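You operate a simulated robot arm through the tools that you are given. There is no shell and no other tool. Be economical: measure what you need, move in short steps, check, and stop when the job is done.

You run a simulated robot arm. Do the job below in one go: nothing can be reset, and whatever is moved stays where it is left.

## Task
Lift off the black support, wipe the grease under it, and seat it again.
Fine: the stove is cold and stays off; set the support down between the stove and the green cloth; use the green cloth and put it back.

The check looks at the end state, three seconds after you hand in, the way a careful person would. Anything else that was tipped, shoved, dropped, spilled or broken makes it a failure. Flat cloth is picked up by pressing the open fingertips on it (5 to 10 N) and closing them slowly along it; thin cloth reads only 2 to 8 mm in the jaws.

## Robot
A 7-joint arm with a two-finger parallel gripper, fixed in place. Base frame: the origin is at the foot of the arm, x ahead of it, y to its left, z up; the work surface is at about z = 850. Units: mm, rad, N and s.
With the tool pointing down near the work surface it reaches from about 420 to 900 mm from the base axis. Its first joint turns from -2.007 to 2.007 rad. Payload 3.91 kg.
The TCP is the grasp point between the finger pads, 30 mm short of the fingertips. In the tool frame z runs along the fingers and y along their closing line. Largest opening 110 mm; finger width 20, thickness 10; the body of the gripper, 48 by 112 mm, starts 55 mm behind the TCP.
Orientation is told as [roll, pitch, yaw] about the base's x, y, z axes, in that order, counted from this pose: with the fingers straight down and closing along the base's y, the tool's x points along the base's -x, its y along +y and its z along -z.

## Interface
- The arm moves only by the tool play_rows. Its argument "deltas" is a list of rows, each a list of 7 numbers: the turn, a rotation vector about the tool's x, y, z in rad, then the shift along the tool's x, y, z in m, then the finger opening in m, from 0 to 0.11. In form: [[ax, ay, az, tx, ty, tz, fingers], ...]. A call has 1 to 10 rows; each row is the pose to reach, as a shift and turn from the pose commanded when the call began, along the tool's axes at that moment. Rows are played at 5 a second. More than 50 mm and 0.15 rad between two rows, or a gripper value outside its range, and nothing of the call is played. A pose out of reach is approached as far as the arm can. The call stops where the force on the tool passes 90 N (or 10 N more than at its start, if that is more) or the arm is blocked; 0.2 s more then pass. Each finger travels about 153 mm/s and halts on what it meets, pressing with about 22 N; the grip force reading is that of the motor and also rises with nothing between the fingers. The clock runs only during rows and for 0.2 s after the last one: add rows that repeat a pose to give the fingers time. It gives the time, the measured TCP pose, the force on the tool (base axes), the opening and the grip force at its end, in the units of the frame above (readings bear some noise).
- Cameras (640 x 400 px; columns grow to the right, rows downward): "scene" is fixed at [219.7, 498.9, 1705.9]; the picture's right is [-0.87, -0.49, 0.00], its down [-0.33, 0.58, -0.74] and it looks along [0.36, -0.65, -0.67] (base axes); focal length 353 px, centre (320, 200). "wrist" rides on the gripper at [72, 17, -103] in the tool frame; the picture's right is [-0.23, 0.97, 0.00], its down [-0.76, -0.18, -0.62] and it looks along [-0.61, -0.14, 0.78] (tool axes); focal length 222 px, centre (320, 200). There is no depth. A picture from a camera that has moved, and an enlarged one, comes with that camera's place and axes in the base frame and with its lens.
- snapshot(camera): a new picture of that camera. The clock stands still meanwhile.
- raise_lower(by): slides the trunk up (or, below 0, down) by that many mm; the arm rides with it, the base frame stays. It gives what a move gives, with no picture.
- enlarge(camera, box): a new picture of the part [left, top, right, bottom] of that camera's present view, enlarged. The clock stands still meanwhile.
- hand_in(): hands the job in; it is judged then, once.

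Work in short steps. Places have to be worked out from the pictures, the camera data and where the tool is seen: move nearer, look again, correct. Check each grasp and each placing, and mend what went wrong. You have 120 turns and 84 pictures in all, those below and enlarged ones among them. Open the gripper and draw the arm clear of the work before you hand the job in, unless the task says otherwise; then end with one line.

The tools are called after ">>>" as name(argument=value, ...) on one line, values as JSON. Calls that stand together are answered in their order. play_rows: Moves the arm, as the interface text tells. Its arguments: {"type":"object","properties":{"deltas":{"type":"array","items":{"type":"array","items":{"type":"number"}}}},"required":["deltas"]} The other tools are called the same way: raise_lower (by) slides the trunk up or down; snapshot (camera) takes a picture; enlarge (camera, box) takes an enlarged picture of a part of a camera's view; hand_in () hands the job in.

At the start:

```text
time: 0.0
tcp_pos: [590.0, -312.3, 1198.8]
tcp_rot: [0.001, 0.0, 0.0]
wrist_force: [-0.1, 0.1, -0.5]
opening: 110.0
finger_force: 0.0
trunk travel left (down, up): [-850.0, 140.0]
```

scene: 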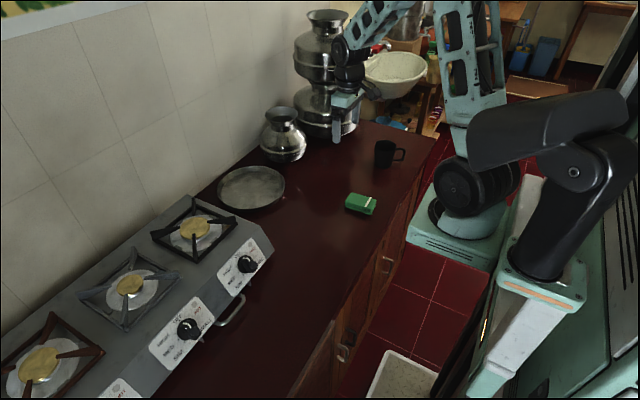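
wrist: 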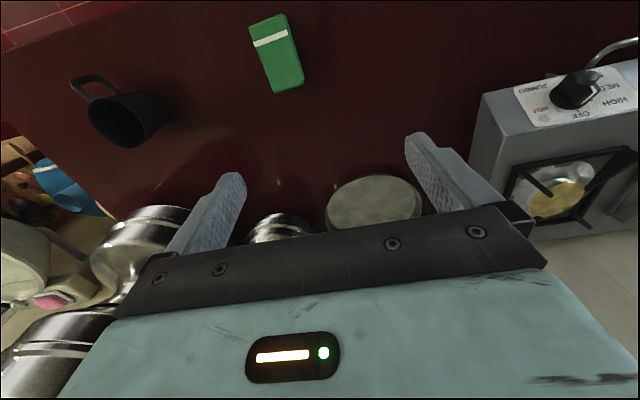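

I begin by looking closely at the stove supports and the green cloth in the scene view.

>>> enlarge(camera="scene", box=[130, 170, 290, 270])

>>> enlarge(camera="scene", box=[320, 170, 400, 220])

>>> enlarge(camera="scene", box=[0, 200, 320, 400])

```text
4.00 times, centred on (210, 220) of scene
camera zoom: at [219.7, 498.9, 1705.9], right [-0.87, -0.49, 0.0], down [-0.33, 0.58, -0.74], along [0.36, -0.65, -0.67], focal length 1413 px, centre (760, 120)
```

zoom: 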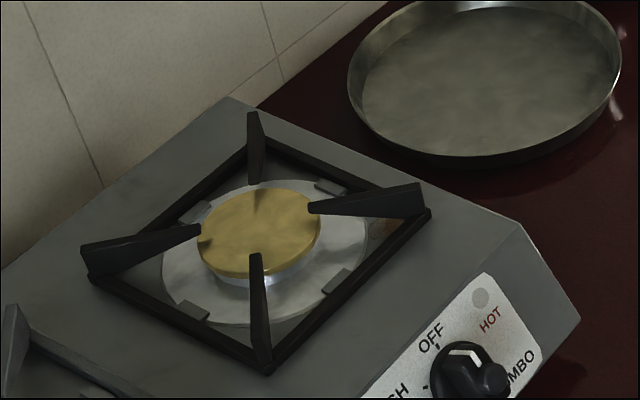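

```text
8.00 times, centred on (360, 195) of scene
camera zoom: at [219.7, 498.9, 1705.9], right [-0.87, -0.49, 0.0], down [-0.33, 0.58, -0.74], along [0.36, -0.65, -0.67], focal length 2825 px, centre (0, 240)
```

zoom: 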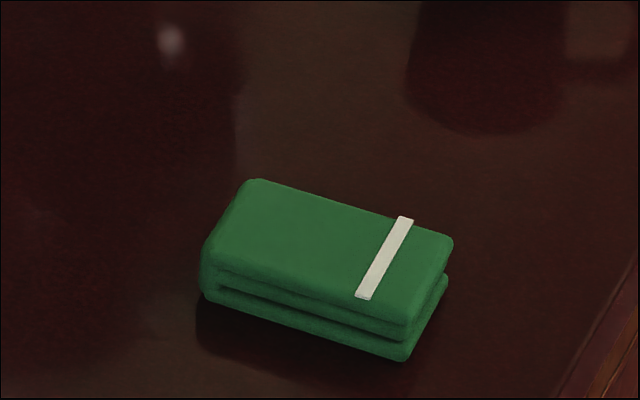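

```text
2.00 times, centred on (160, 300) of scene
camera zoom: at [219.7, 498.9, 1705.9], right [-0.87, -0.49, 0.0], down [-0.33, 0.58, -0.74], along [0.36, -0.65, -0.67], focal length 706 px, centre (640, 0)
```

zoom: 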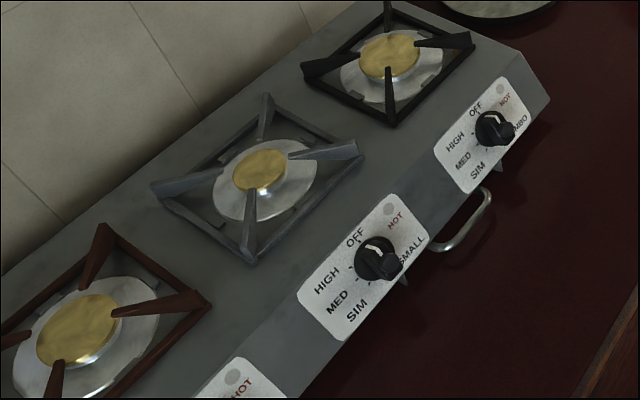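

The black support is the one at the stove's right end, roughly centred at (870, 65), square with the axes and about 168 mm on a side. The cloth is near (540, -367). I move high up beside the stove to look with the wrist camera.

>>> play_rows(deltas=[[0, 0, 0, -0.01, 0.045, 0, 0.11], [0, 0, 0, -0.02, 0.09, 0, 0.11], [0, 0, 0, -0.03, 0.135, 0, 0.11], [0, 0, 0, -0.04, 0.18, 0, 0.11], [0, 0, 0, -0.05, 0.225, 0, 0.11], [0, 0, 0, -0.06, 0.27, 0, 0.11], [0, 0, 0, -0.07, 0.315, 0, 0.11], [0, 0, 0, -0.08, 0.36, 0, 0.11], [0, 0, 0, -0.09, 0.377, 0, 0.11]])

>>> snapshot(camera="wrist")

>>> snapshot(camera="scene")

```text
time: 2.0
tcp_pos: [680.3, 67.0, 1198.4]
tcp_rot: [0.002, 0.0, -0.001]
wrist_force: [0.0, -0.6, -0.5]
opening: 109.8
finger_force: 0.1
trunk travel left (down, up): [-850.0, 140.0]
```

```text
78 pictures are left
camera wrist: at [606.9, 82.6, 1302.4], right [0.23, 0.97, 0.0], down [0.76, -0.18, 0.62], along [0.61, -0.14, -0.78], focal length 222 px, centre (320, 200)
```

wrist: 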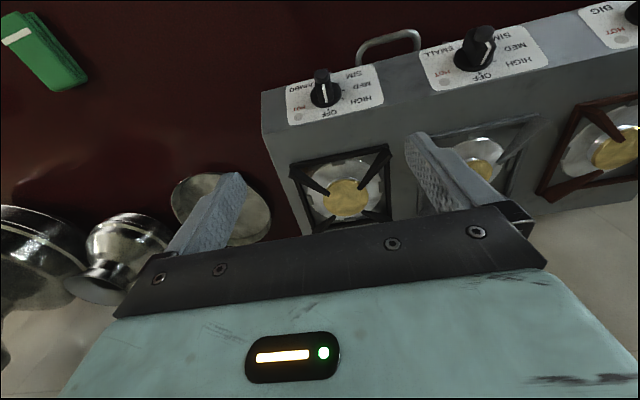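

```text
77 pictures are left
```

scene: 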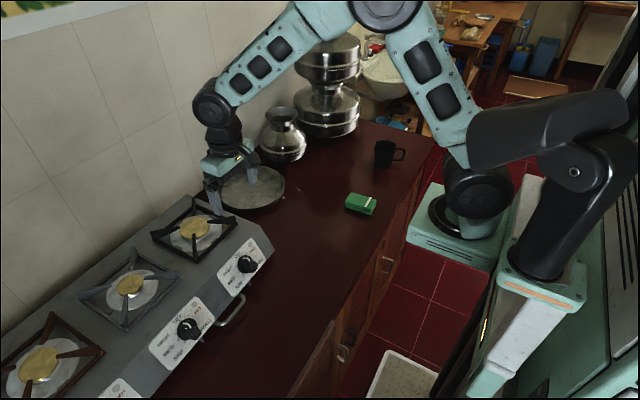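

The support lies just ahead of and below the gripper; I enlarge the wrist view to triangulate it.

>>> enlarge(camera="wrist", box=[260, 130, 420, 230])

```text
4.00 times, centred on (340, 180) of wrist
camera zoom: at [606.9, 82.6, 1302.4], right [0.23, 0.97, 0.0], down [0.76, -0.18, 0.62], along [0.61, -0.14, -0.78], focal length 888 px, centre (240, 280)
```

zoom: 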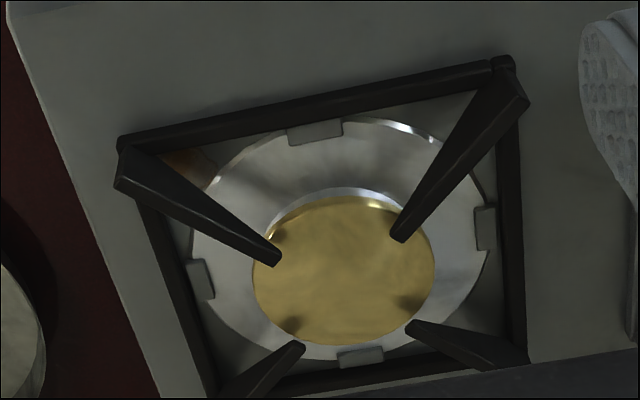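

Triangulating the two views puts the frame at about x 795–965, y -20–148, z ≈ 946, with the prong tips inward near z ≈ 965. The brown grease patch is inside the front-right corner. I move closer to judge the prong tips.

>>> play_rows(deltas=[[0, 0, 0, -0.028, 0, 0.033, 0.11], [0, 0, 0, -0.055, 0, 0.066, 0.11], [0, 0, 0, -0.083, 0, 0.1, 0.11], [0, 0, 0, -0.11, 0, 0.133, 0.11]])

>>> snapshot(camera="wrist")

>>> enlarge(camera="scene", box=[140, 180, 260, 255])

```text
time: 3.0
tcp_pos: [790.2, 64.2, 1064.1]
tcp_rot: [0.0, -0.001, 0.001]
wrist_force: [-0.8, 0.1, 0.2]
opening: 109.9
finger_force: 0.1
trunk travel left (down, up): [-850.0, 140.0]
```

```text
75 pictures are left
camera wrist: at [716.5, 80.7, 1168.7], right [0.23, 0.97, 0.0], down [0.76, -0.18, 0.62], along [0.61, -0.14, -0.78], focal length 222 px, centre (320, 200)
```

wrist: 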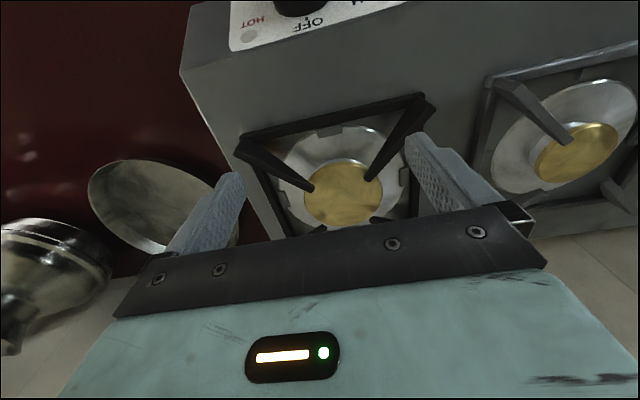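

```text
5.33 times, centred on (200, 218) of scene
camera zoom: at [219.7, 498.9, 1705.9], right [-0.87, -0.49, 0.0], down [-0.33, 0.58, -0.74], along [0.36, -0.65, -0.67], focal length 1884 px, centre (960, 107)
```

zoom: 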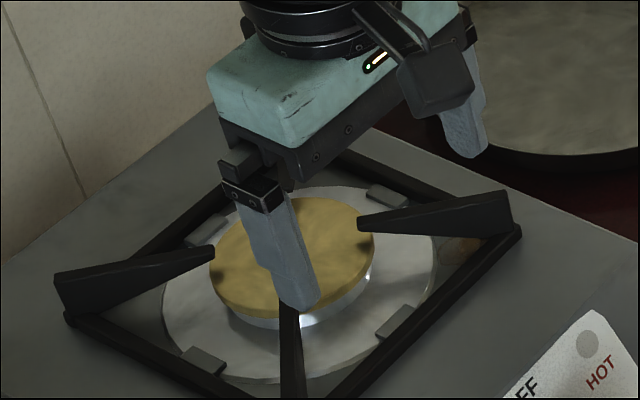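

>>> enlarge(camera="wrist", box=[220, 85, 450, 229])

```text
2.78 times, centred on (335, 157) of wrist
camera zoom: at [716.5, 80.7, 1168.7], right [0.23, 0.97, 0.0], down [0.76, -0.18, 0.62], along [0.61, -0.14, -0.78], focal length 617 px, centre (278, 319)
```

zoom: 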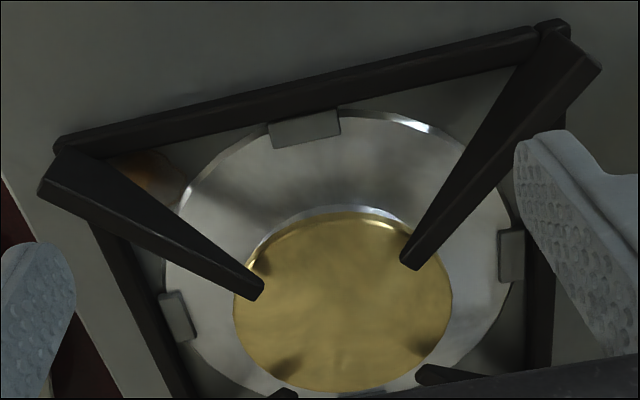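

The prong tips work out near z ≈ 980, about 40 mm from the centre at (874, 66), leaving a gap of roughly 78 mm between opposite tips. I'll hold the support from the inside by spreading the fingers against two opposite tips, which makes a balanced central lift. First I go over the centre, turned 45°, with the fingers narrowed.

>>> play_rows(deltas=[[0, 0, 0.131, -0.014, 0, 0, 0.09], [0, 0, 0.262, -0.028, 0, 0, 0.07], [0, 0, 0.393, -0.042, 0.001, 0, 0.05], [0, 0, 0.524, -0.056, 0.001, 0, 0.04], [0, 0, 0.655, -0.07, 0.002, 0, 0.04], [0, 0, 0.785, -0.084, 0.002, 0, 0.04], [0, 0, 0.785, -0.084, 0.002, 0, 0.04]])

>>> enlarge(camera="scene", box=[140, 170, 260, 245])

>>> snapshot(camera="wrist")

```text
time: 4.6
tcp_pos: [873.3, 68.6, 1065.6]
tcp_rot: [-0.001, 0.0, -0.786]
wrist_force: [0.2, -0.6, 0.6]
opening: 40.0
finger_force: 0.1
trunk travel left (down, up): [-850.0, 140.0]
```

```text
5.33 times, centred on (200, 208) of scene
camera zoom: at [219.7, 498.9, 1705.9], right [-0.87, -0.49, 0.0], down [-0.33, 0.58, -0.74], along [0.36, -0.65, -0.67], focal length 1884 px, centre (960, 160)
```

zoom: 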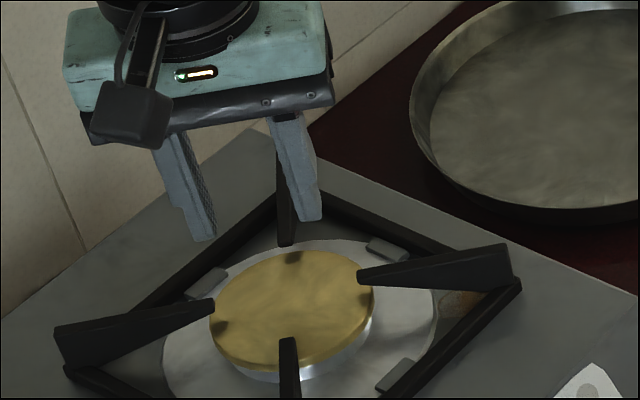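

```text
71 pictures are left
camera wrist: at [833.7, 130.6, 1169.3], right [0.85, 0.53, 0.0], down [0.41, -0.66, 0.62], along [0.33, -0.53, -0.78], focal length 222 px, centre (320, 200)
```

wrist: 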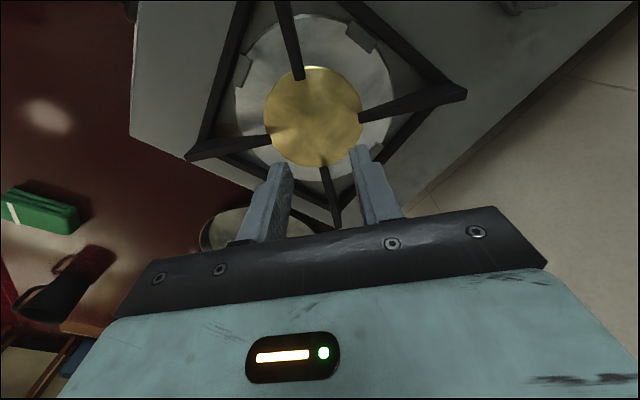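

The tool sits over the burner centre to within a few millimetres in both views. I descend to just above prong-tip height and check.

>>> play_rows(deltas=[[0, 0, 0, 0.001, 0, 0.016, 0.04], [0, 0, 0, 0.002, 0, 0.032, 0.04], [0, 0, 0, 0.002, 0, 0.048, 0.04], [0, 0, 0, 0.002, 0, 0.048, 0.04]])

>>> enlarge(camera="scene", box=[150, 185, 246, 245])

>>> enlarge(camera="wrist", box=[200, 100, 440, 250])

```text
time: 5.6
tcp_pos: [872.1, 70.5, 1017.0]
tcp_rot: [0.0, 0.001, -0.785]
wrist_force: [-0.1, 0.4, -0.3]
opening: 39.9
finger_force: 0.1
trunk travel left (down, up): [-850.0, 140.0]
```

```text
6.67 times, centred on (198, 215) of scene
camera zoom: at [219.7, 498.9, 1705.9], right [-0.87, -0.49, 0.0], down [-0.33, 0.58, -0.74], along [0.36, -0.65, -0.67], focal length 2354 px, centre (1133, 100)
```

zoom: 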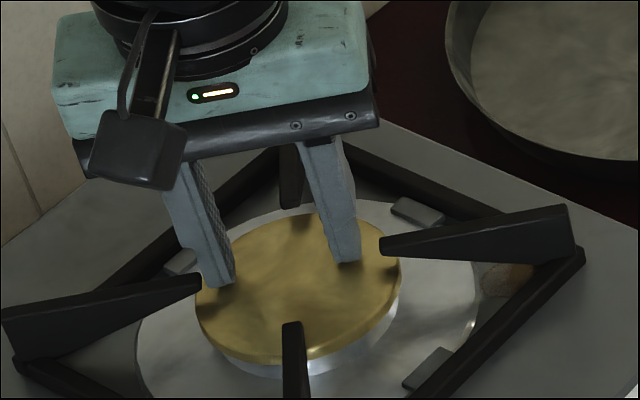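

```text
2.67 times, centred on (320, 175) of wrist
camera zoom: at [832.3, 132.0, 1121.1], right [0.85, 0.53, 0.0], down [0.41, -0.66, 0.62], along [0.33, -0.53, -0.78], focal length 592 px, centre (320, 267)
```

zoom: 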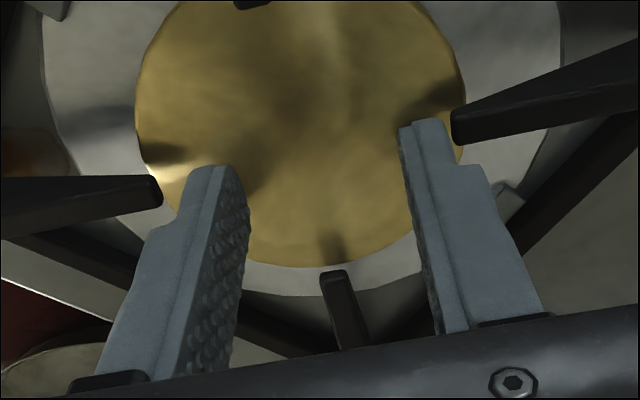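

The fingers are in line with the two opposite tips and just about at their height. I lower 6 mm in small steps, watching for contact with the burner cap.

>>> play_rows(deltas=[[0, 0, 0, 0, 0, 0.003, 0.04], [0, 0, 0, 0, 0, 0.006, 0.04], [0, 0, 0, 0, 0, 0.006, 0.04]])

>>> enlarge(camera="scene", box=[165, 205, 229, 245])

```text
time: 6.4
tcp_pos: [872.3, 69.6, 1016.6]
tcp_rot: [0.007, -0.004, -0.784]
wrist_force: [-3.5, -3.1, 35.9]
opening: 41.1
finger_force: 1.0
trunk travel left (down, up): [-850.0, 140.0]
```

```text
10.00 times, centred on (197, 225) of scene
camera zoom: at [219.7, 498.9, 1705.9], right [-0.87, -0.49, 0.0], down [-0.33, 0.58, -0.74], along [0.36, -0.65, -0.67], focal length 3532 px, centre (1550, -50)
```

zoom: 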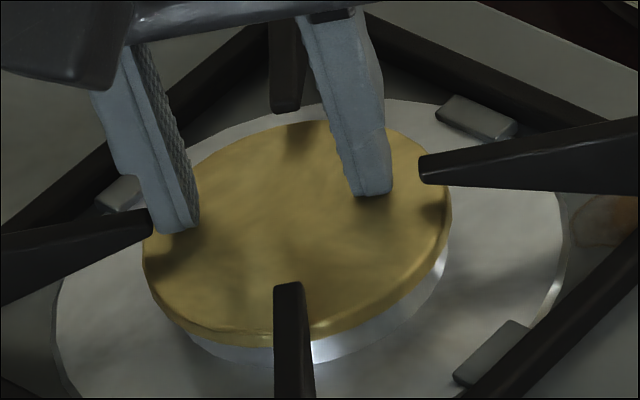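

The fingertips met the cap at z ≈ 987 (36 N), and in the picture the prong ends stand about 8 mm above that level. I back off 1–2 mm clear of the cap and open slowly against the prong ends.

>>> play_rows(deltas=[[0, 0, 0, 0, 0, -0.0075, 0.04], [0, 0, 0, 0, 0, -0.0075, 0.046], [0, 0, 0, 0, 0, -0.0075, 0.05], [0, 0, 0, 0, 0, -0.0075, 0.054], [0, 0, 0, 0, 0, -0.0075, 0.058]])

>>> enlarge(camera="scene", box=[165, 205, 229, 245])

>>> enlarge(camera="wrist", box=[200, 100, 440, 250])

```text
time: 7.6
tcp_pos: [870.6, 70.2, 1017.2]
tcp_rot: [-0.003, 0.001, -0.783]
wrist_force: [-5.7, -3.1, -7.4]
opening: 51.1
finger_force: 0.0
trunk travel left (down, up): [-850.0, 140.0]
```

```text
10.00 times, centred on (197, 225) of scene
camera zoom: at [219.7, 498.9, 1705.9], right [-0.87, -0.49, 0.0], down [-0.33, 0.58, -0.74], along [0.36, -0.65, -0.67], focal length 3532 px, centre (1550, -50)
```

zoom: 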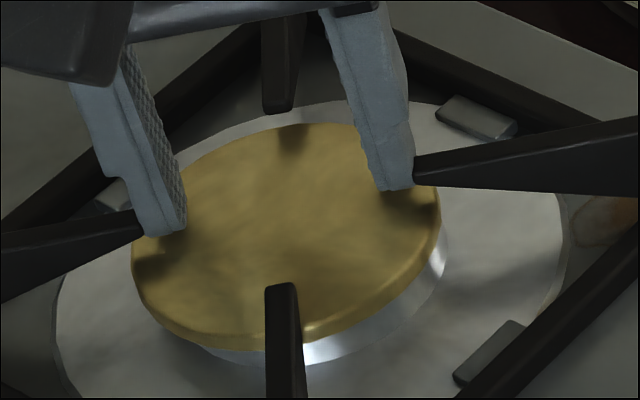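

```text
2.67 times, centred on (320, 175) of wrist
camera zoom: at [831.5, 131.8, 1121.2], right [0.85, 0.53, 0.0], down [0.42, -0.66, 0.62], along [0.33, -0.53, -0.78], focal length 592 px, centre (320, 267)
```

zoom: 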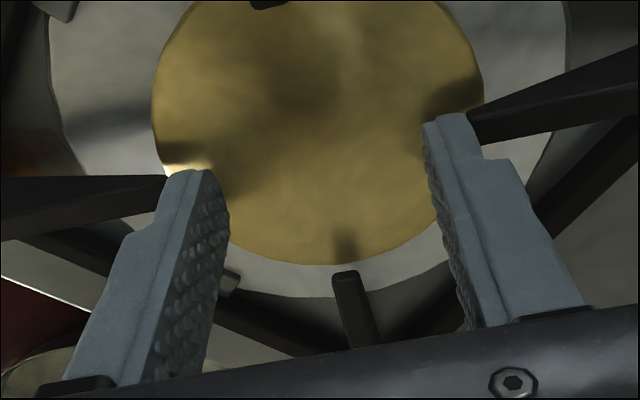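

Both fingers now bear on the two prong ends (blocked at 51 mm). The cap shifted about 3 mm with the fingertips, and I'll check that later. I increase the spreading command and lift a little as a test.

>>> play_rows(deltas=[[0, 0, 0, 0, 0, 0, 0.08], [0, 0, 0, 0, 0, -0.002, 0.08], [0, 0, 0, 0, 0, -0.005, 0.08], [0, 0, 0, 0, 0, -0.008, 0.08], [0, 0, 0, 0, 0, -0.01, 0.08], [0, 0, 0, 0, 0, -0.01, 0.08]])

>>> enlarge(camera="scene", box=[140, 180, 260, 255])

```text
time: 9.0
tcp_pos: [871.7, 70.0, 1029.3]
tcp_rot: [0.001, 0.0, -0.786]
wrist_force: [1.0, -0.4, -4.2]
opening: 51.7
finger_force: 0.1
trunk travel left (down, up): [-850.0, 140.0]
```

```text
5.33 times, centred on (200, 218) of scene
camera zoom: at [219.7, 498.9, 1705.9], right [-0.87, -0.49, 0.0], down [-0.33, 0.58, -0.74], along [0.36, -0.65, -0.67], focal length 1884 px, centre (960, 107)
```

zoom: 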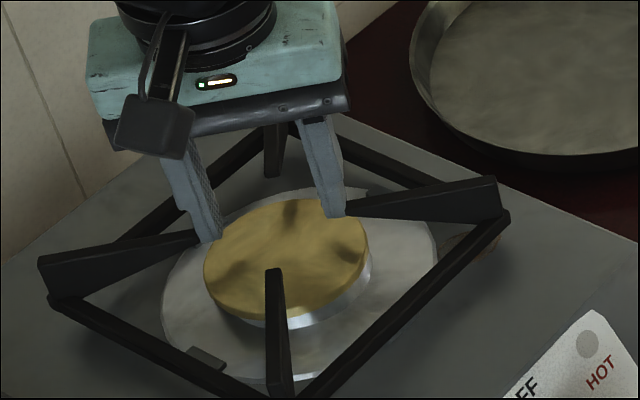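

The support came up level, held from the inside, and reads about 4 N. I lift it 80 mm higher with the spread kept on.

>>> play_rows(deltas=[[0, 0, 0, 0, 0, -0.01, 0.08], [0, 0, 0, 0, 0, -0.025, 0.08], [0, 0, 0, 0, 0, -0.04, 0.08], [0, 0, 0, 0, 0, -0.055, 0.08], [0, 0, 0, 0, 0, -0.07, 0.08], [0, 0, 0, 0, 0, -0.08, 0.08]])

>>> play_rows(deltas=[[0, 0, 0, 0, -0.01, 0, 0.08], [0, 0, 0, 0, -0.03, 0, 0.08], [0, 0, 0, 0, -0.055, 0, 0.08], [0, 0, 0, 0, -0.08, 0, 0.08], [0, 0, 0, 0, -0.105, 0, 0.08], [0, 0, 0, 0, -0.13, 0, 0.08], [0, 0, 0, 0, -0.155, 0, 0.08], [0, 0, 0, 0, -0.175, 0, 0.08], [0, 0, 0, 0, -0.185, 0, 0.08]])

>>> snapshot(camera="scene")

```text
time: 10.4
tcp_pos: [873.2, 69.1, 1110.4]
tcp_rot: [0.0, -0.002, -0.786]
wrist_force: [-0.6, 0.1, -3.9]
opening: 51.6
finger_force: 0.1
trunk travel left (down, up): [-850.0, 140.0]
```

```text
time: 12.4
tcp_pos: [742.2, -61.9, 1109.6]
tcp_rot: [-0.001, -0.001, -0.786]
wrist_force: [0.5, 0.2, -3.0]
opening: 51.4
finger_force: 0.1
trunk travel left (down, up): [-850.0, 140.0]
```

```text
64 pictures are left
```

scene: 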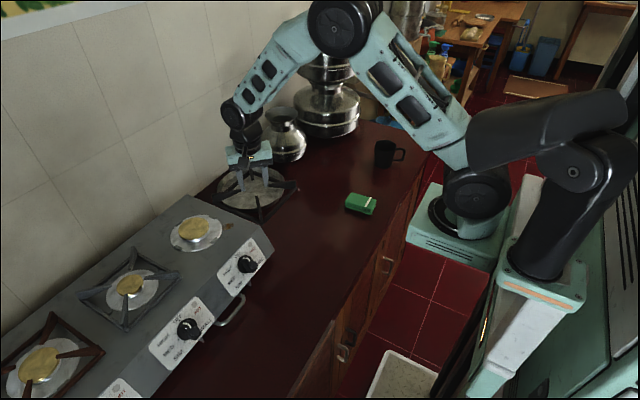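

The hold is steady. I carry it on to the free counter spot near (615, -190).

>>> play_rows(deltas=[[0, 0, 0, 0, -0.01, 0, 0.08], [0, 0, 0, 0, -0.03, 0, 0.08], [0, 0, 0, 0, -0.055, 0, 0.08], [0, 0, 0, 0, -0.08, 0, 0.08], [0, 0, 0, 0, -0.105, 0, 0.08], [0, 0, 0, 0, -0.13, 0, 0.08], [0, 0, 0, 0, -0.155, 0, 0.08], [0, 0, 0, 0, -0.17, 0, 0.08], [0, 0, 0, 0, -0.18, 0, 0.08]])

>>> play_rows(deltas=[[0, 0, 0, 0, 0, 0.015, 0.08], [0, 0, 0, 0, 0, 0.035, 0.08], [0, 0, 0, 0, 0, 0.055, 0.08], [0, 0, 0, 0, 0, 0.075, 0.08], [0, 0, 0, 0, 0, 0.095, 0.08], [0, 0, 0, 0, 0, 0.115, 0.08], [0, 0, 0, 0, 0, 0.13, 0.08], [0, 0, 0, 0, 0, 0.145, 0.08], [0, 0, 0, 0, 0, 0.155, 0.08]])

>>> enlarge(camera="scene", box=[180, 110, 420, 260])

```text
time: 14.4
tcp_pos: [614.5, -188.6, 1109.4]
tcp_rot: [0.0, 0.0, -0.785]
wrist_force: [0.3, 0.5, -3.3]
opening: 51.6
finger_force: 0.1
trunk travel left (down, up): [-850.0, 140.0]
```

```text
time: 16.4
tcp_pos: [612.6, -188.5, 952.1]
tcp_rot: [0.001, -0.002, -0.785]
wrist_force: [-0.3, 1.5, -3.1]
opening: 51.6
finger_force: 0.1
trunk travel left (down, up): [-850.0, 140.0]
```

```text
2.67 times, centred on (300, 185) of scene
camera zoom: at [219.7, 498.9, 1705.9], right [-0.87, -0.49, 0.0], down [-0.33, 0.58, -0.74], along [0.36, -0.65, -0.67], focal length 942 px, centre (373, 240)
```

zoom: 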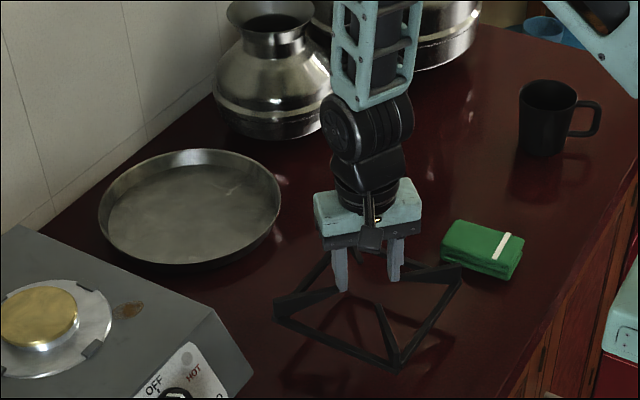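

The grease patch is now visible on the stove beside the burner. The support is over the free spot, with gaps of about 65 mm either side. I lower it until it touches.

>>> play_rows(deltas=[[0, 0, 0, 0, 0, 0.008, 0.08], [0, 0, 0, 0, 0, 0.014, 0.08], [0, 0, 0, 0, 0, 0.019, 0.08], [0, 0, 0, 0, 0, 0.022, 0.08], [0, 0, 0, 0, 0, 0.022, 0.08]])

>>> enlarge(camera="scene", box=[265, 190, 361, 250])

```text
time: 17.6
tcp_pos: [614.0, -189.8, 932.4]
tcp_rot: [0.001, 0.0, -0.786]
wrist_force: [1.0, 0.1, -4.6]
opening: 51.5
finger_force: 0.1
trunk travel left (down, up): [-850.0, 140.0]
```

```text
6.67 times, centred on (313, 220) of scene
camera zoom: at [219.7, 498.9, 1705.9], right [-0.87, -0.49, 0.0], down [-0.33, 0.58, -0.74], along [0.36, -0.65, -0.67], focal length 2354 px, centre (367, 67)
```

zoom: 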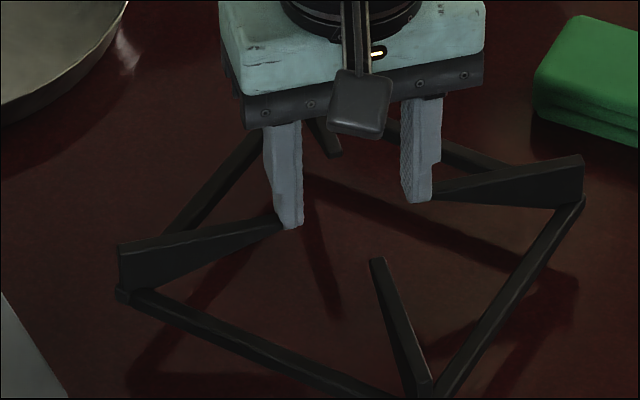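

It's still hanging (4 N) and its shadow shows a gap, so I continue in small steps.

>>> play_rows(deltas=[[0, 0, 0, 0, 0, 0.003, 0.08], [0, 0, 0, 0, 0, 0.006, 0.08], [0, 0, 0, 0, 0, 0.008, 0.08], [0, 0, 0, 0, 0, 0.008, 0.08]])

>>> play_rows(deltas=[[0, 0, 0, 0, 0, 0.002, 0.08], [0, 0, 0, 0, 0, 0.004, 0.08], [0, 0, 0, 0, 0, 0.004, 0.08]])

```text
time: 18.6
tcp_pos: [614.4, -189.3, 924.1]
tcp_rot: [0.0, 0.001, -0.785]
wrist_force: [-0.3, 1.0, -4.5]
opening: 51.8
finger_force: 0.0
trunk travel left (down, up): [-850.0, 140.0]
```

```text
time: 19.4
tcp_pos: [614.0, -189.1, 919.6]
tcp_rot: [0.001, -0.002, -0.786]
wrist_force: [-0.2, -1.2, -4.1]
opening: 51.8
finger_force: 0.2
trunk travel left (down, up): [-850.0, 140.0]
```

Still no contact at z = 919.6, so I keep lowering.

>>> play_rows(deltas=[[0, 0, 0, 0, 0, 0.002, 0.08], [0, 0, 0, 0, 0, 0.004, 0.08], [0, 0, 0, 0, 0, 0.004, 0.08]])

>>> enlarge(camera="scene", box=[265, 190, 361, 250])

```text
time: 20.2
tcp_pos: [613.7, -188.5, 917.6]
tcp_rot: [0.0, -0.002, -0.784]
wrist_force: [0.1, -0.3, -3.9]
opening: 51.7
finger_force: 0.2
trunk travel left (down, up): [-850.0, 140.0]
```

```text
6.67 times, centred on (313, 220) of scene
camera zoom: at [219.7, 498.9, 1705.9], right [-0.87, -0.49, 0.0], down [-0.33, 0.58, -0.74], along [0.36, -0.65, -0.67], focal length 2354 px, centre (367, 67)
```

zoom: 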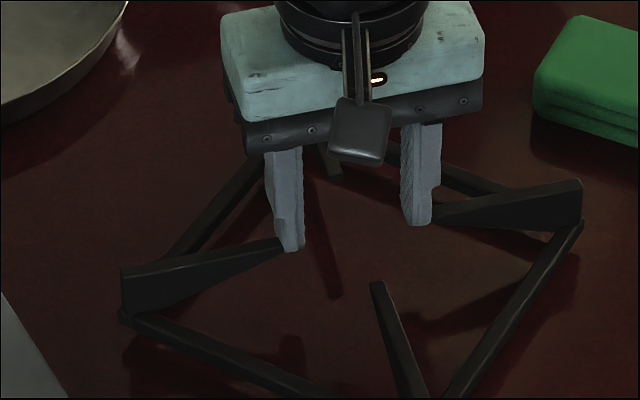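

A thin gap still remains, so I keep stepping down.

>>> play_rows(deltas=[[0, 0, 0, 0, 0, 0.002, 0.08], [0, 0, 0, 0, 0, 0.004, 0.08], [0, 0, 0, 0, 0, 0.004, 0.08]])

>>> play_rows(deltas=[[0, 0, 0, 0, 0, 0.0015, 0.08], [0, 0, 0, 0, 0, 0.003, 0.08], [0, 0, 0, 0, 0, 0.003, 0.08]])

```text
time: 21.0
tcp_pos: [614.1, -189.5, 912.6]
tcp_rot: [0.0, 0.001, -0.787]
wrist_force: [-0.1, -0.4, -3.9]
opening: 51.6
finger_force: 0.0
trunk travel left (down, up): [-850.0, 140.0]
```

```text
time: 21.8
tcp_pos: [614.2, -188.5, 910.1]
tcp_rot: [0.0, 0.0, -0.786]
wrist_force: [-0.2, -0.8, -4.8]
opening: 51.8
finger_force: 0.1
trunk travel left (down, up): [-850.0, 140.0]
```

>>> play_rows(deltas=[[0, 0, 0, 0, 0, 0.0015, 0.08], [0, 0, 0, 0, 0, 0.003, 0.08], [0, 0, 0, 0, 0, 0.003, 0.08]])

>>> enlarge(camera="scene", box=[265, 190, 361, 250])

```text
time: 22.6
tcp_pos: [613.8, -189.0, 906.2]
tcp_rot: [0.001, 0.0, -0.784]
wrist_force: [0.6, 0.4, 2.2]
opening: 51.8
finger_force: 0.1
trunk travel left (down, up): [-850.0, 140.0]
```

```text
6.67 times, centred on (313, 220) of scene
camera zoom: at [219.7, 498.9, 1705.9], right [-0.87, -0.49, 0.0], down [-0.33, 0.58, -0.74], along [0.36, -0.65, -0.67], focal length 2354 px, centre (367, 67)
```

zoom: 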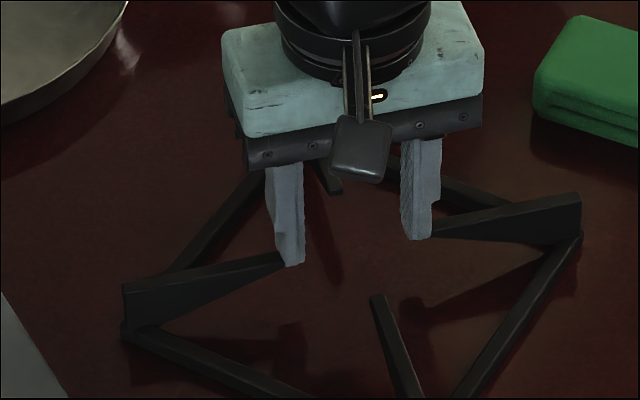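

Contact shows as +2 N at z = 906, so the support stands on the counter; that gives a seat height on the stove of about TCP z 1018. I close the fingers off the tips and rise straight up.

>>> play_rows(deltas=[[0, 0, 0, 0, 0, 0, 0.05], [0, 0, 0, 0, 0, 0, 0.045], [0, 0, 0, 0, 0, 0, 0.04], [0, 0, 0, 0, 0, 0, 0.04], [0, 0, 0, 0, 0, -0.02, 0.04], [0, 0, 0, 0, 0, -0.06, 0.04], [0, 0, 0, 0, 0, -0.1, 0.04], [0, 0, 0, 0, 0, -0.14, 0.04], [0, 0, 0, 0, 0, -0.18, 0.04]])

>>> snapshot(camera="scene")

>>> snapshot(camera="wrist")

```text
time: 24.6
tcp_pos: [614.8, -189.7, 1086.4]
tcp_rot: [0.001, 0.002, -0.784]
wrist_force: [0.7, -0.7, -1.0]
opening: 40.0
finger_force: 0.2
trunk travel left (down, up): [-850.0, 140.0]
```

```text
59 pictures are left
```

scene: 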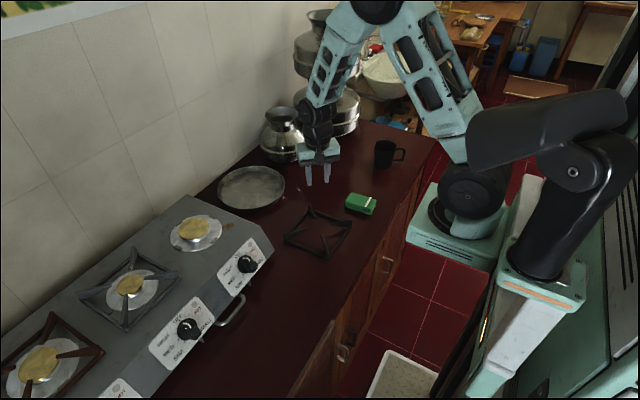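

```text
58 pictures are left
camera wrist: at [574.3, -127.3, 1190.6], right [0.85, 0.53, 0.0], down [0.41, -0.66, 0.62], along [0.33, -0.53, -0.78], focal length 222 px, centre (320, 200)
```

wrist: 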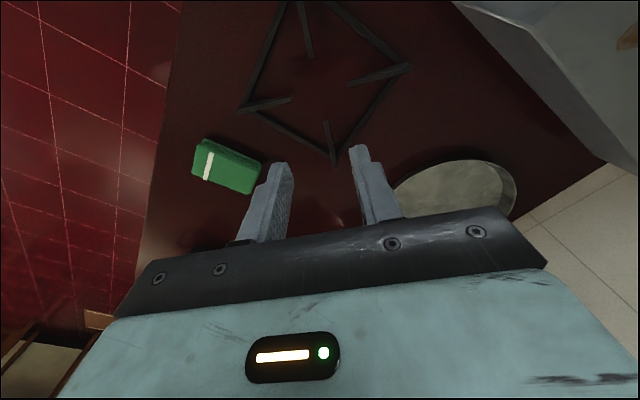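

The support stands squarely on the counter. I zoom in on the exposed grease and the burner cap.

>>> enlarge(camera="scene", box=[155, 200, 251, 260])

>>> enlarge(camera="scene", box=[320, 170, 400, 220])

```text
6.67 times, centred on (203, 230) of scene
camera zoom: at [219.7, 498.9, 1705.9], right [-0.87, -0.49, 0.0], down [-0.33, 0.58, -0.74], along [0.36, -0.65, -0.67], focal length 2354 px, centre (1100, 0)
```

zoom: 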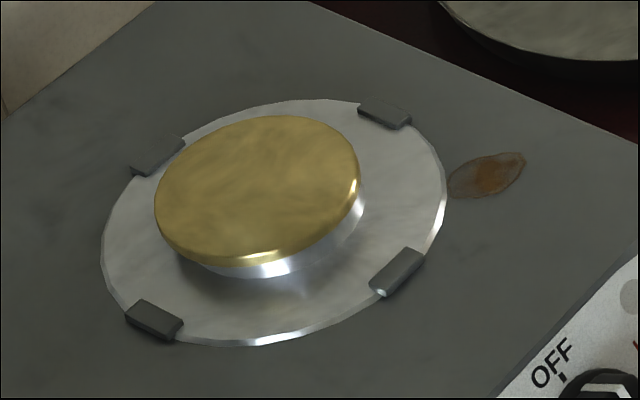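

```text
8.00 times, centred on (360, 195) of scene
camera zoom: at [219.7, 498.9, 1705.9], right [-0.87, -0.49, 0.0], down [-0.33, 0.58, -0.74], along [0.36, -0.65, -0.67], focal length 2825 px, centre (0, 240)
```

zoom: 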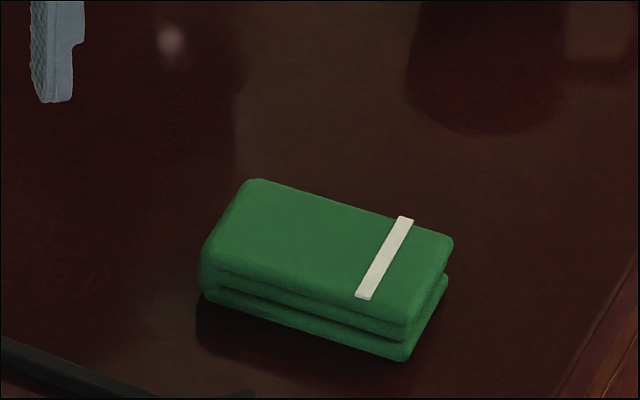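

The cloth is a thick folded stack at about x 488–585, y -400 to -344, some 28 mm tall, so I can pinch it across its narrow width. I move above it with the yaw back at 0 and look.

>>> play_rows(deltas=[[0, 0, -0.131, -0.012, -0.03, 0, 0.06], [0, 0, -0.262, -0.024, -0.061, 0, 0.08], [0, 0, -0.393, -0.036, -0.092, 0, 0.1], [0, 0, -0.524, -0.048, -0.122, 0, 0.1], [0, 0, -0.655, -0.06, -0.153, 0, 0.1], [0, 0, -0.785, -0.073, -0.183, 0, 0.1], [0, 0, -0.785, -0.073, -0.183, 0, 0.1]])

>>> snapshot(camera="wrist")

>>> enlarge(camera="scene", box=[300, 130, 412, 200])

```text
time: 26.2
tcp_pos: [535.1, -369.9, 1085.0]
tcp_rot: [-0.001, 0.001, 0.002]
wrist_force: [0.2, -0.5, 0.4]
opening: 100.3
finger_force: 0.0
trunk travel left (down, up): [-850.0, 140.0]
```

```text
55 pictures are left
camera wrist: at [462.7, -353.6, 1189.2], right [0.23, 0.97, 0.0], down [0.76, -0.18, 0.62], along [0.61, -0.14, -0.78], focal length 222 px, centre (320, 200)
```

wrist: 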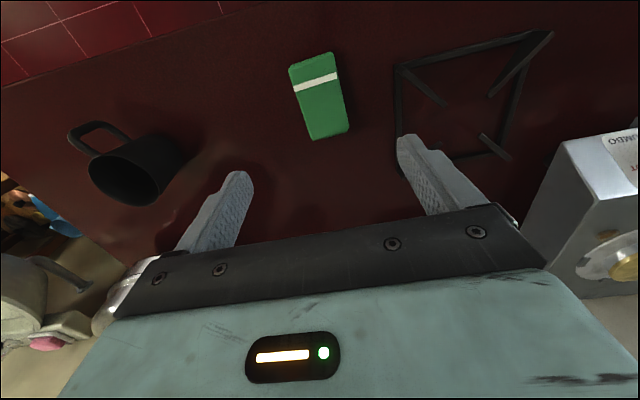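

```text
5.71 times, centred on (356, 165) of scene
camera zoom: at [219.7, 498.9, 1705.9], right [-0.87, -0.49, 0.0], down [-0.33, 0.58, -0.74], along [0.36, -0.65, -0.67], focal length 2018 px, centre (114, 400)
```

zoom: 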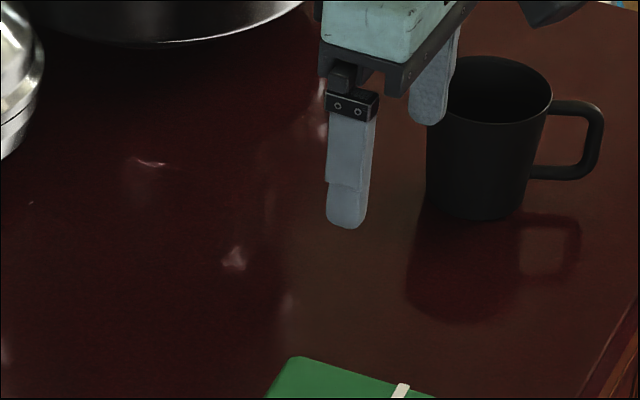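

Both views agree on the cloth centre at (538, -371). I descend with the fingers straddling it, tips about 8 mm above the counter.

>>> play_rows(deltas=[[0, 0, 0, -0.003, -0.001, 0.04, 0.1], [0, 0, 0, -0.003, -0.001, 0.08, 0.1], [0, 0, 0, -0.003, -0.001, 0.12, 0.1], [0, 0, 0, -0.003, -0.001, 0.15, 0.1], [0, 0, 0, -0.003, -0.001, 0.175, 0.1], [0, 0, 0, -0.003, -0.001, 0.19, 0.1], [0, 0, 0, -0.003, -0.001, 0.197, 0.1], [0, 0, 0, -0.003, -0.001, 0.197, 0.1]])

>>> enlarge(camera="scene", box=[312, 160, 408, 220])

```text
time: 28.0
tcp_pos: [538.8, -371.0, 889.1]
tcp_rot: [0.0, 0.0, -0.001]
wrist_force: [-0.1, 0.4, 0.7]
opening: 99.9
finger_force: 0.1
trunk travel left (down, up): [-850.0, 140.0]
```

```text
6.67 times, centred on (360, 190) of scene
camera zoom: at [219.7, 498.9, 1705.9], right [-0.87, -0.49, 0.0], down [-0.33, 0.58, -0.74], along [0.36, -0.65, -0.67], focal length 2354 px, centre (53, 267)
```

zoom: 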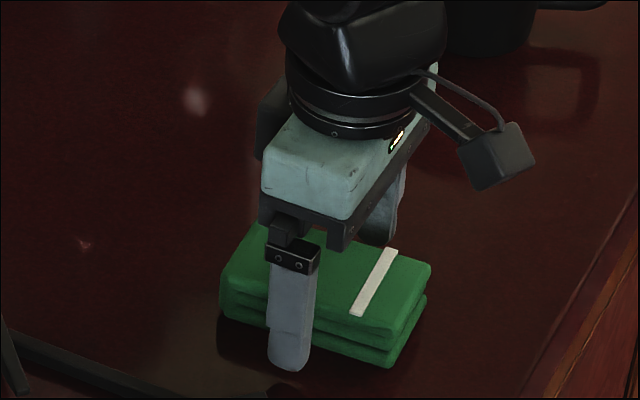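

The fingers straddle the cloth cleanly, so I close slowly on it.

>>> play_rows(deltas=[[0, 0, 0, 0, 0, 0, 0.08], [0, 0, 0, 0, 0, 0, 0.07], [0, 0, 0, 0, 0, 0, 0.06], [0, 0, 0, 0, 0, 0, 0.05], [0, 0, 0, 0, 0, 0, 0.04], [0, 0, 0, 0, 0, 0, 0.03], [0, 0, 0, 0, 0, 0, 0.03]])

>>> enlarge(camera="scene", box=[312, 160, 408, 220])

```text
time: 29.6
tcp_pos: [538.5, -370.5, 889.0]
tcp_rot: [0.001, 0.0, 0.001]
wrist_force: [-1.0, 0.1, 0.9]
opening: 60.2
finger_force: 22.0
trunk travel left (down, up): [-850.0, 140.0]
```

```text
6.67 times, centred on (360, 190) of scene
camera zoom: at [219.7, 498.9, 1705.9], right [-0.87, -0.49, 0.0], down [-0.33, 0.58, -0.74], along [0.36, -0.65, -0.67], focal length 2354 px, centre (53, 267)
```

zoom: 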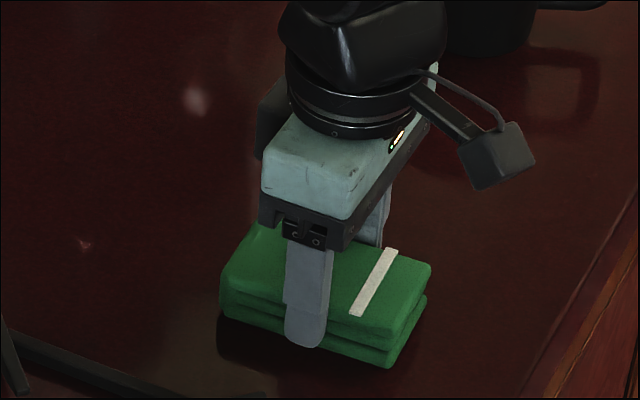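

It's gripped firmly at 60 mm and 22 N. I lift it and check that it hangs whole.

>>> play_rows(deltas=[[0, 0, 0, 0, 0, -0.01, 0.03], [0, 0, 0, 0, 0, -0.035, 0.03], [0, 0, 0, 0, 0, -0.07, 0.03], [0, 0, 0, 0, 0, -0.105, 0.03], [0, 0, 0, 0, 0, -0.14, 0.03], [0, 0, 0, 0, 0, -0.175, 0.03], [0, 0, 0, 0, 0, -0.2, 0.03]])

>>> enlarge(camera="scene", box=[300, 110, 428, 190])

```text
time: 31.2
tcp_pos: [539.2, -370.0, 1090.2]
tcp_rot: [0.001, 0.002, 0.0]
wrist_force: [0.7, 0.9, -2.2]
opening: 59.6
finger_force: 21.6
trunk travel left (down, up): [-850.0, 140.0]
```

```text
5.00 times, centred on (364, 150) of scene
camera zoom: at [219.7, 498.9, 1705.9], right [-0.87, -0.49, 0.0], down [-0.33, 0.58, -0.74], along [0.36, -0.65, -0.67], focal length 1766 px, centre (100, 450)
```

zoom: 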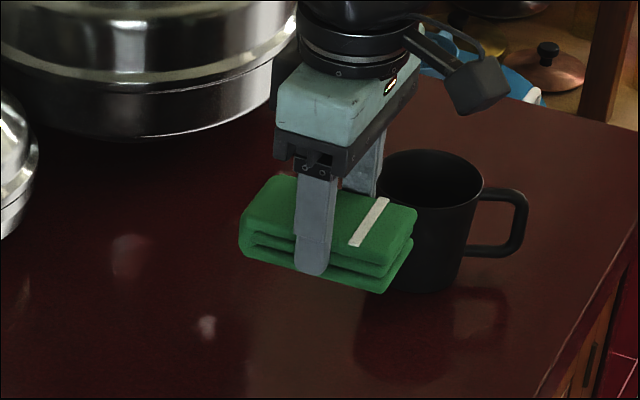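

The cloth is held whole. I carry it high over to the grease, turning 45° so that its long side lies along the burner rim.

>>> play_rows(deltas=[[0, 0, 0.08, -0.025, 0.037, 0, 0.03], [0, 0, 0.16, -0.05, 0.074, 0, 0.03], [0, 0, 0.24, -0.076, 0.111, 0, 0.03], [0, 0, 0.32, -0.101, 0.148, 0, 0.03], [0, 0, 0.4, -0.127, 0.185, 0, 0.03], [0, 0, 0.48, -0.152, 0.221, 0, 0.03], [0, 0, 0.56, -0.177, 0.258, 0, 0.03], [0, 0, 0.64, -0.202, 0.295, 0, 0.03], [0, 0, 0.72, -0.228, 0.332, 0, 0.03], [0, 0, 0.785, -0.253, 0.369, 0, 0.03]])

>>> snapshot(camera="wrist")

>>> enlarge(camera="scene", box=[160, 170, 288, 250])

```text
time: 33.4
tcp_pos: [791.7, -2.5, 1089.1]
tcp_rot: [-0.001, 0.0, -0.787]
wrist_force: [-0.8, 0.0, -0.1]
opening: 59.7
finger_force: 22.4
trunk travel left (down, up): [-850.0, 140.0]
```

```text
50 pictures are left
camera wrist: at [752.9, 60.2, 1193.1], right [0.85, 0.53, 0.0], down [0.41, -0.67, 0.62], along [0.33, -0.53, -0.78], focal length 222 px, centre (320, 200)
```

wrist: 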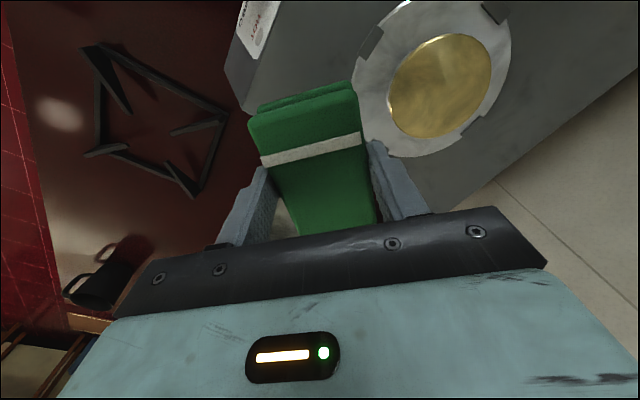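

```text
5.00 times, centred on (224, 210) of scene
camera zoom: at [219.7, 498.9, 1705.9], right [-0.87, -0.49, 0.0], down [-0.33, 0.58, -0.74], along [0.36, -0.65, -0.67], focal length 1766 px, centre (800, 150)
```

zoom: 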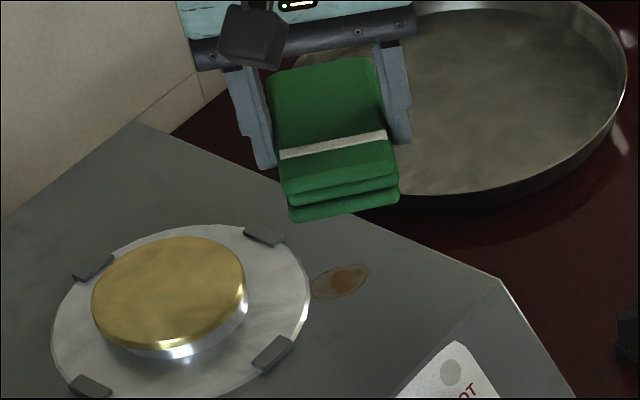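

The patch is about 10 mm inboard of where the cloth would land. I shift 8 mm inward and lower to just above the stove.

>>> play_rows(deltas=[[0, 0, 0, 0, 0.004, 0.025, 0.03], [0, 0, 0, 0, 0.008, 0.05, 0.03], [0, 0, 0, 0, 0.008, 0.068, 0.03], [0, 0, 0, 0, 0.008, 0.08, 0.03], [0, 0, 0, 0, 0.008, 0.08, 0.03]])

>>> enlarge(camera="scene", box=[180, 190, 276, 250])

>>> enlarge(camera="wrist", box=[220, 60, 460, 210])

```text
time: 34.6
tcp_pos: [798.5, 2.7, 1008.3]
tcp_rot: [0.0, 0.001, -0.786]
wrist_force: [0.6, 0.2, -1.6]
opening: 59.4
finger_force: 21.8
trunk travel left (down, up): [-850.0, 140.0]
```

```text
6.67 times, centred on (228, 220) of scene
camera zoom: at [219.7, 498.9, 1705.9], right [-0.87, -0.49, 0.0], down [-0.33, 0.58, -0.74], along [0.36, -0.65, -0.67], focal length 2354 px, centre (933, 67)
```

zoom: 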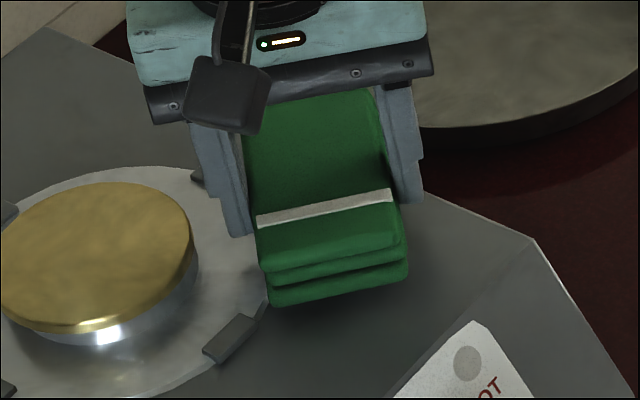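

```text
2.67 times, centred on (340, 135) of wrist
camera zoom: at [758.3, 66.6, 1112.3], right [0.85, 0.53, 0.0], down [0.41, -0.66, 0.62], along [0.33, -0.53, -0.78], focal length 592 px, centre (267, 373)
```

zoom: 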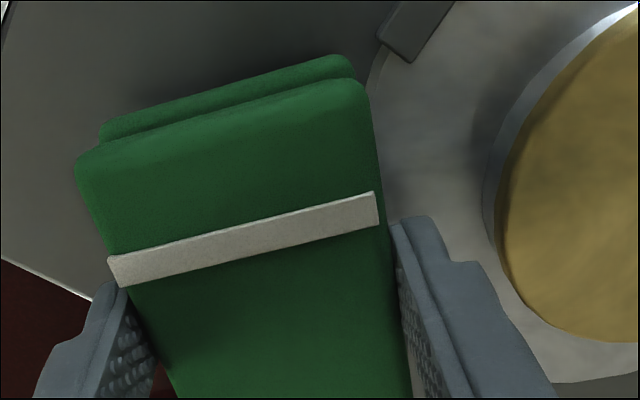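

The cloth now covers the patch. I press down gently in small steps.

>>> play_rows(deltas=[[0, 0, 0, 0, 0, 0.002, 0.03], [0, 0, 0, 0, 0, 0.004, 0.03], [0, 0, 0, 0, 0, 0.006, 0.03], [0, 0, 0, 0, 0, 0.006, 0.03]])

>>> play_rows(deltas=[[0, 0, 0, 0, 0, 0.001, 0.03], [0, 0, 0, 0, 0, 0.002, 0.03], [0, 0, 0, 0, 0, 0.002, 0.03]])

```text
time: 35.6
tcp_pos: [798.4, 3.7, 1003.7]
tcp_rot: [0.0, 0.0, -0.785]
wrist_force: [-0.1, -0.8, -1.0]
opening: 59.3
finger_force: 22.0
trunk travel left (down, up): [-850.0, 140.0]
```

```text
time: 36.4
tcp_pos: [797.5, 3.9, 1000.8]
tcp_rot: [-0.001, 0.0, -0.785]
wrist_force: [-0.4, 0.3, 2.0]
opening: 59.2
finger_force: 22.1
trunk travel left (down, up): [-850.0, 140.0]
```

First contact shows at z ≈ 1001, so I press another 1.5 mm.

>>> play_rows(deltas=[[0, 0, 0, 0, 0, 0.001, 0.03], [0, 0, 0, 0, 0, 0.0015, 0.03], [0, 0, 0, 0, 0, 0.0015, 0.03]])

```text
time: 37.2
tcp_pos: [797.7, 4.1, 1000.6]
tcp_rot: [0.002, -0.002, -0.785]
wrist_force: [-2.3, -1.2, 14.3]
opening: 59.5
finger_force: 22.1
trunk travel left (down, up): [-850.0, 140.0]
```

With 14 N of pressure I now wipe with short strokes along the patch, keeping off the burner tabs.

>>> play_rows(deltas=[[0, 0, 0, 0.01, 0, 0, 0.03], [0, 0, 0, 0.02, 0, 0, 0.03], [0, 0, 0, 0.01, 0, 0, 0.03], [0, 0, 0, 0, 0, 0, 0.03], [0, 0, 0, -0.01, 0, 0, 0.03], [0, 0, 0, -0.02, 0, 0, 0.03], [0, 0, 0, -0.01, 0, 0, 0.03], [0, 0, 0, 0.01, 0, 0, 0.03], [0, 0, 0, 0.02, 0, 0, 0.03], [0, 0, 0, 0, 0, 0, 0.03]])

>>> play_rows(deltas=[[0, 0, 0, 0, -0.008, 0, 0.03], [0, 0, 0, 0, -0.016, 0, 0.03], [0, 0, 0, 0, -0.008, 0, 0.03], [0, 0, 0, 0, 0, 0, 0.03], [0, 0, 0, 0, -0.008, 0, 0.03], [0, 0, 0, 0.012, -0.012, 0, 0.03], [0, 0, 0, 0, -0.012, 0, 0.03], [0, 0, 0, -0.012, -0.01, 0, 0.03], [0, 0, 0, 0, -0.006, 0, 0.03], [0, 0, 0, 0, 0, 0, 0.03]])

```text
time: 39.4
tcp_pos: [796.8, 5.7, 1001.0]
tcp_rot: [0.001, 0.004, -0.783]
wrist_force: [-4.3, 5.2, 15.9]
opening: 59.1
finger_force: 22.3
trunk travel left (down, up): [-850.0, 140.0]
```

```text
time: 41.6
tcp_pos: [798.0, 3.2, 999.7]
tcp_rot: [0.0, 0.0, -0.786]
wrist_force: [-2.4, -3.3, 7.5]
opening: 59.1
finger_force: 21.4
trunk travel left (down, up): [-850.0, 140.0]
```

The strokes ran at 8–16 N. I lift the cloth and move outward to inspect the patch.

>>> play_rows(deltas=[[0, 0, 0, 0, 0, -0.015, 0.03], [0, 0, 0, 0, 0, -0.045, 0.03], [0, 0, 0, 0, 0, -0.085, 0.03], [0, 0, 0, 0, 0, -0.1, 0.03]])

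>>> enlarge(camera="scene", box=[155, 200, 251, 260])

```text
time: 42.6
tcp_pos: [797.7, 3.0, 1100.6]
tcp_rot: [-0.001, 0.0, -0.784]
wrist_force: [-0.3, -0.3, -0.9]
opening: 59.3
finger_force: 21.5
trunk travel left (down, up): [-850.0, 140.0]
```

```text
6.67 times, centred on (203, 230) of scene
camera zoom: at [219.7, 498.9, 1705.9], right [-0.87, -0.49, 0.0], down [-0.33, 0.58, -0.74], along [0.36, -0.65, -0.67], focal length 2354 px, centre (1100, 0)
```

zoom: 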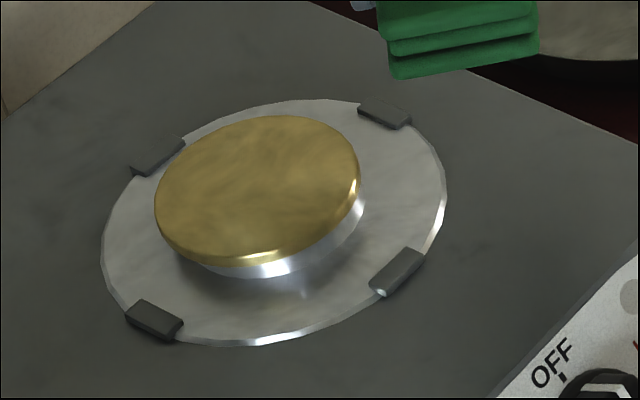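

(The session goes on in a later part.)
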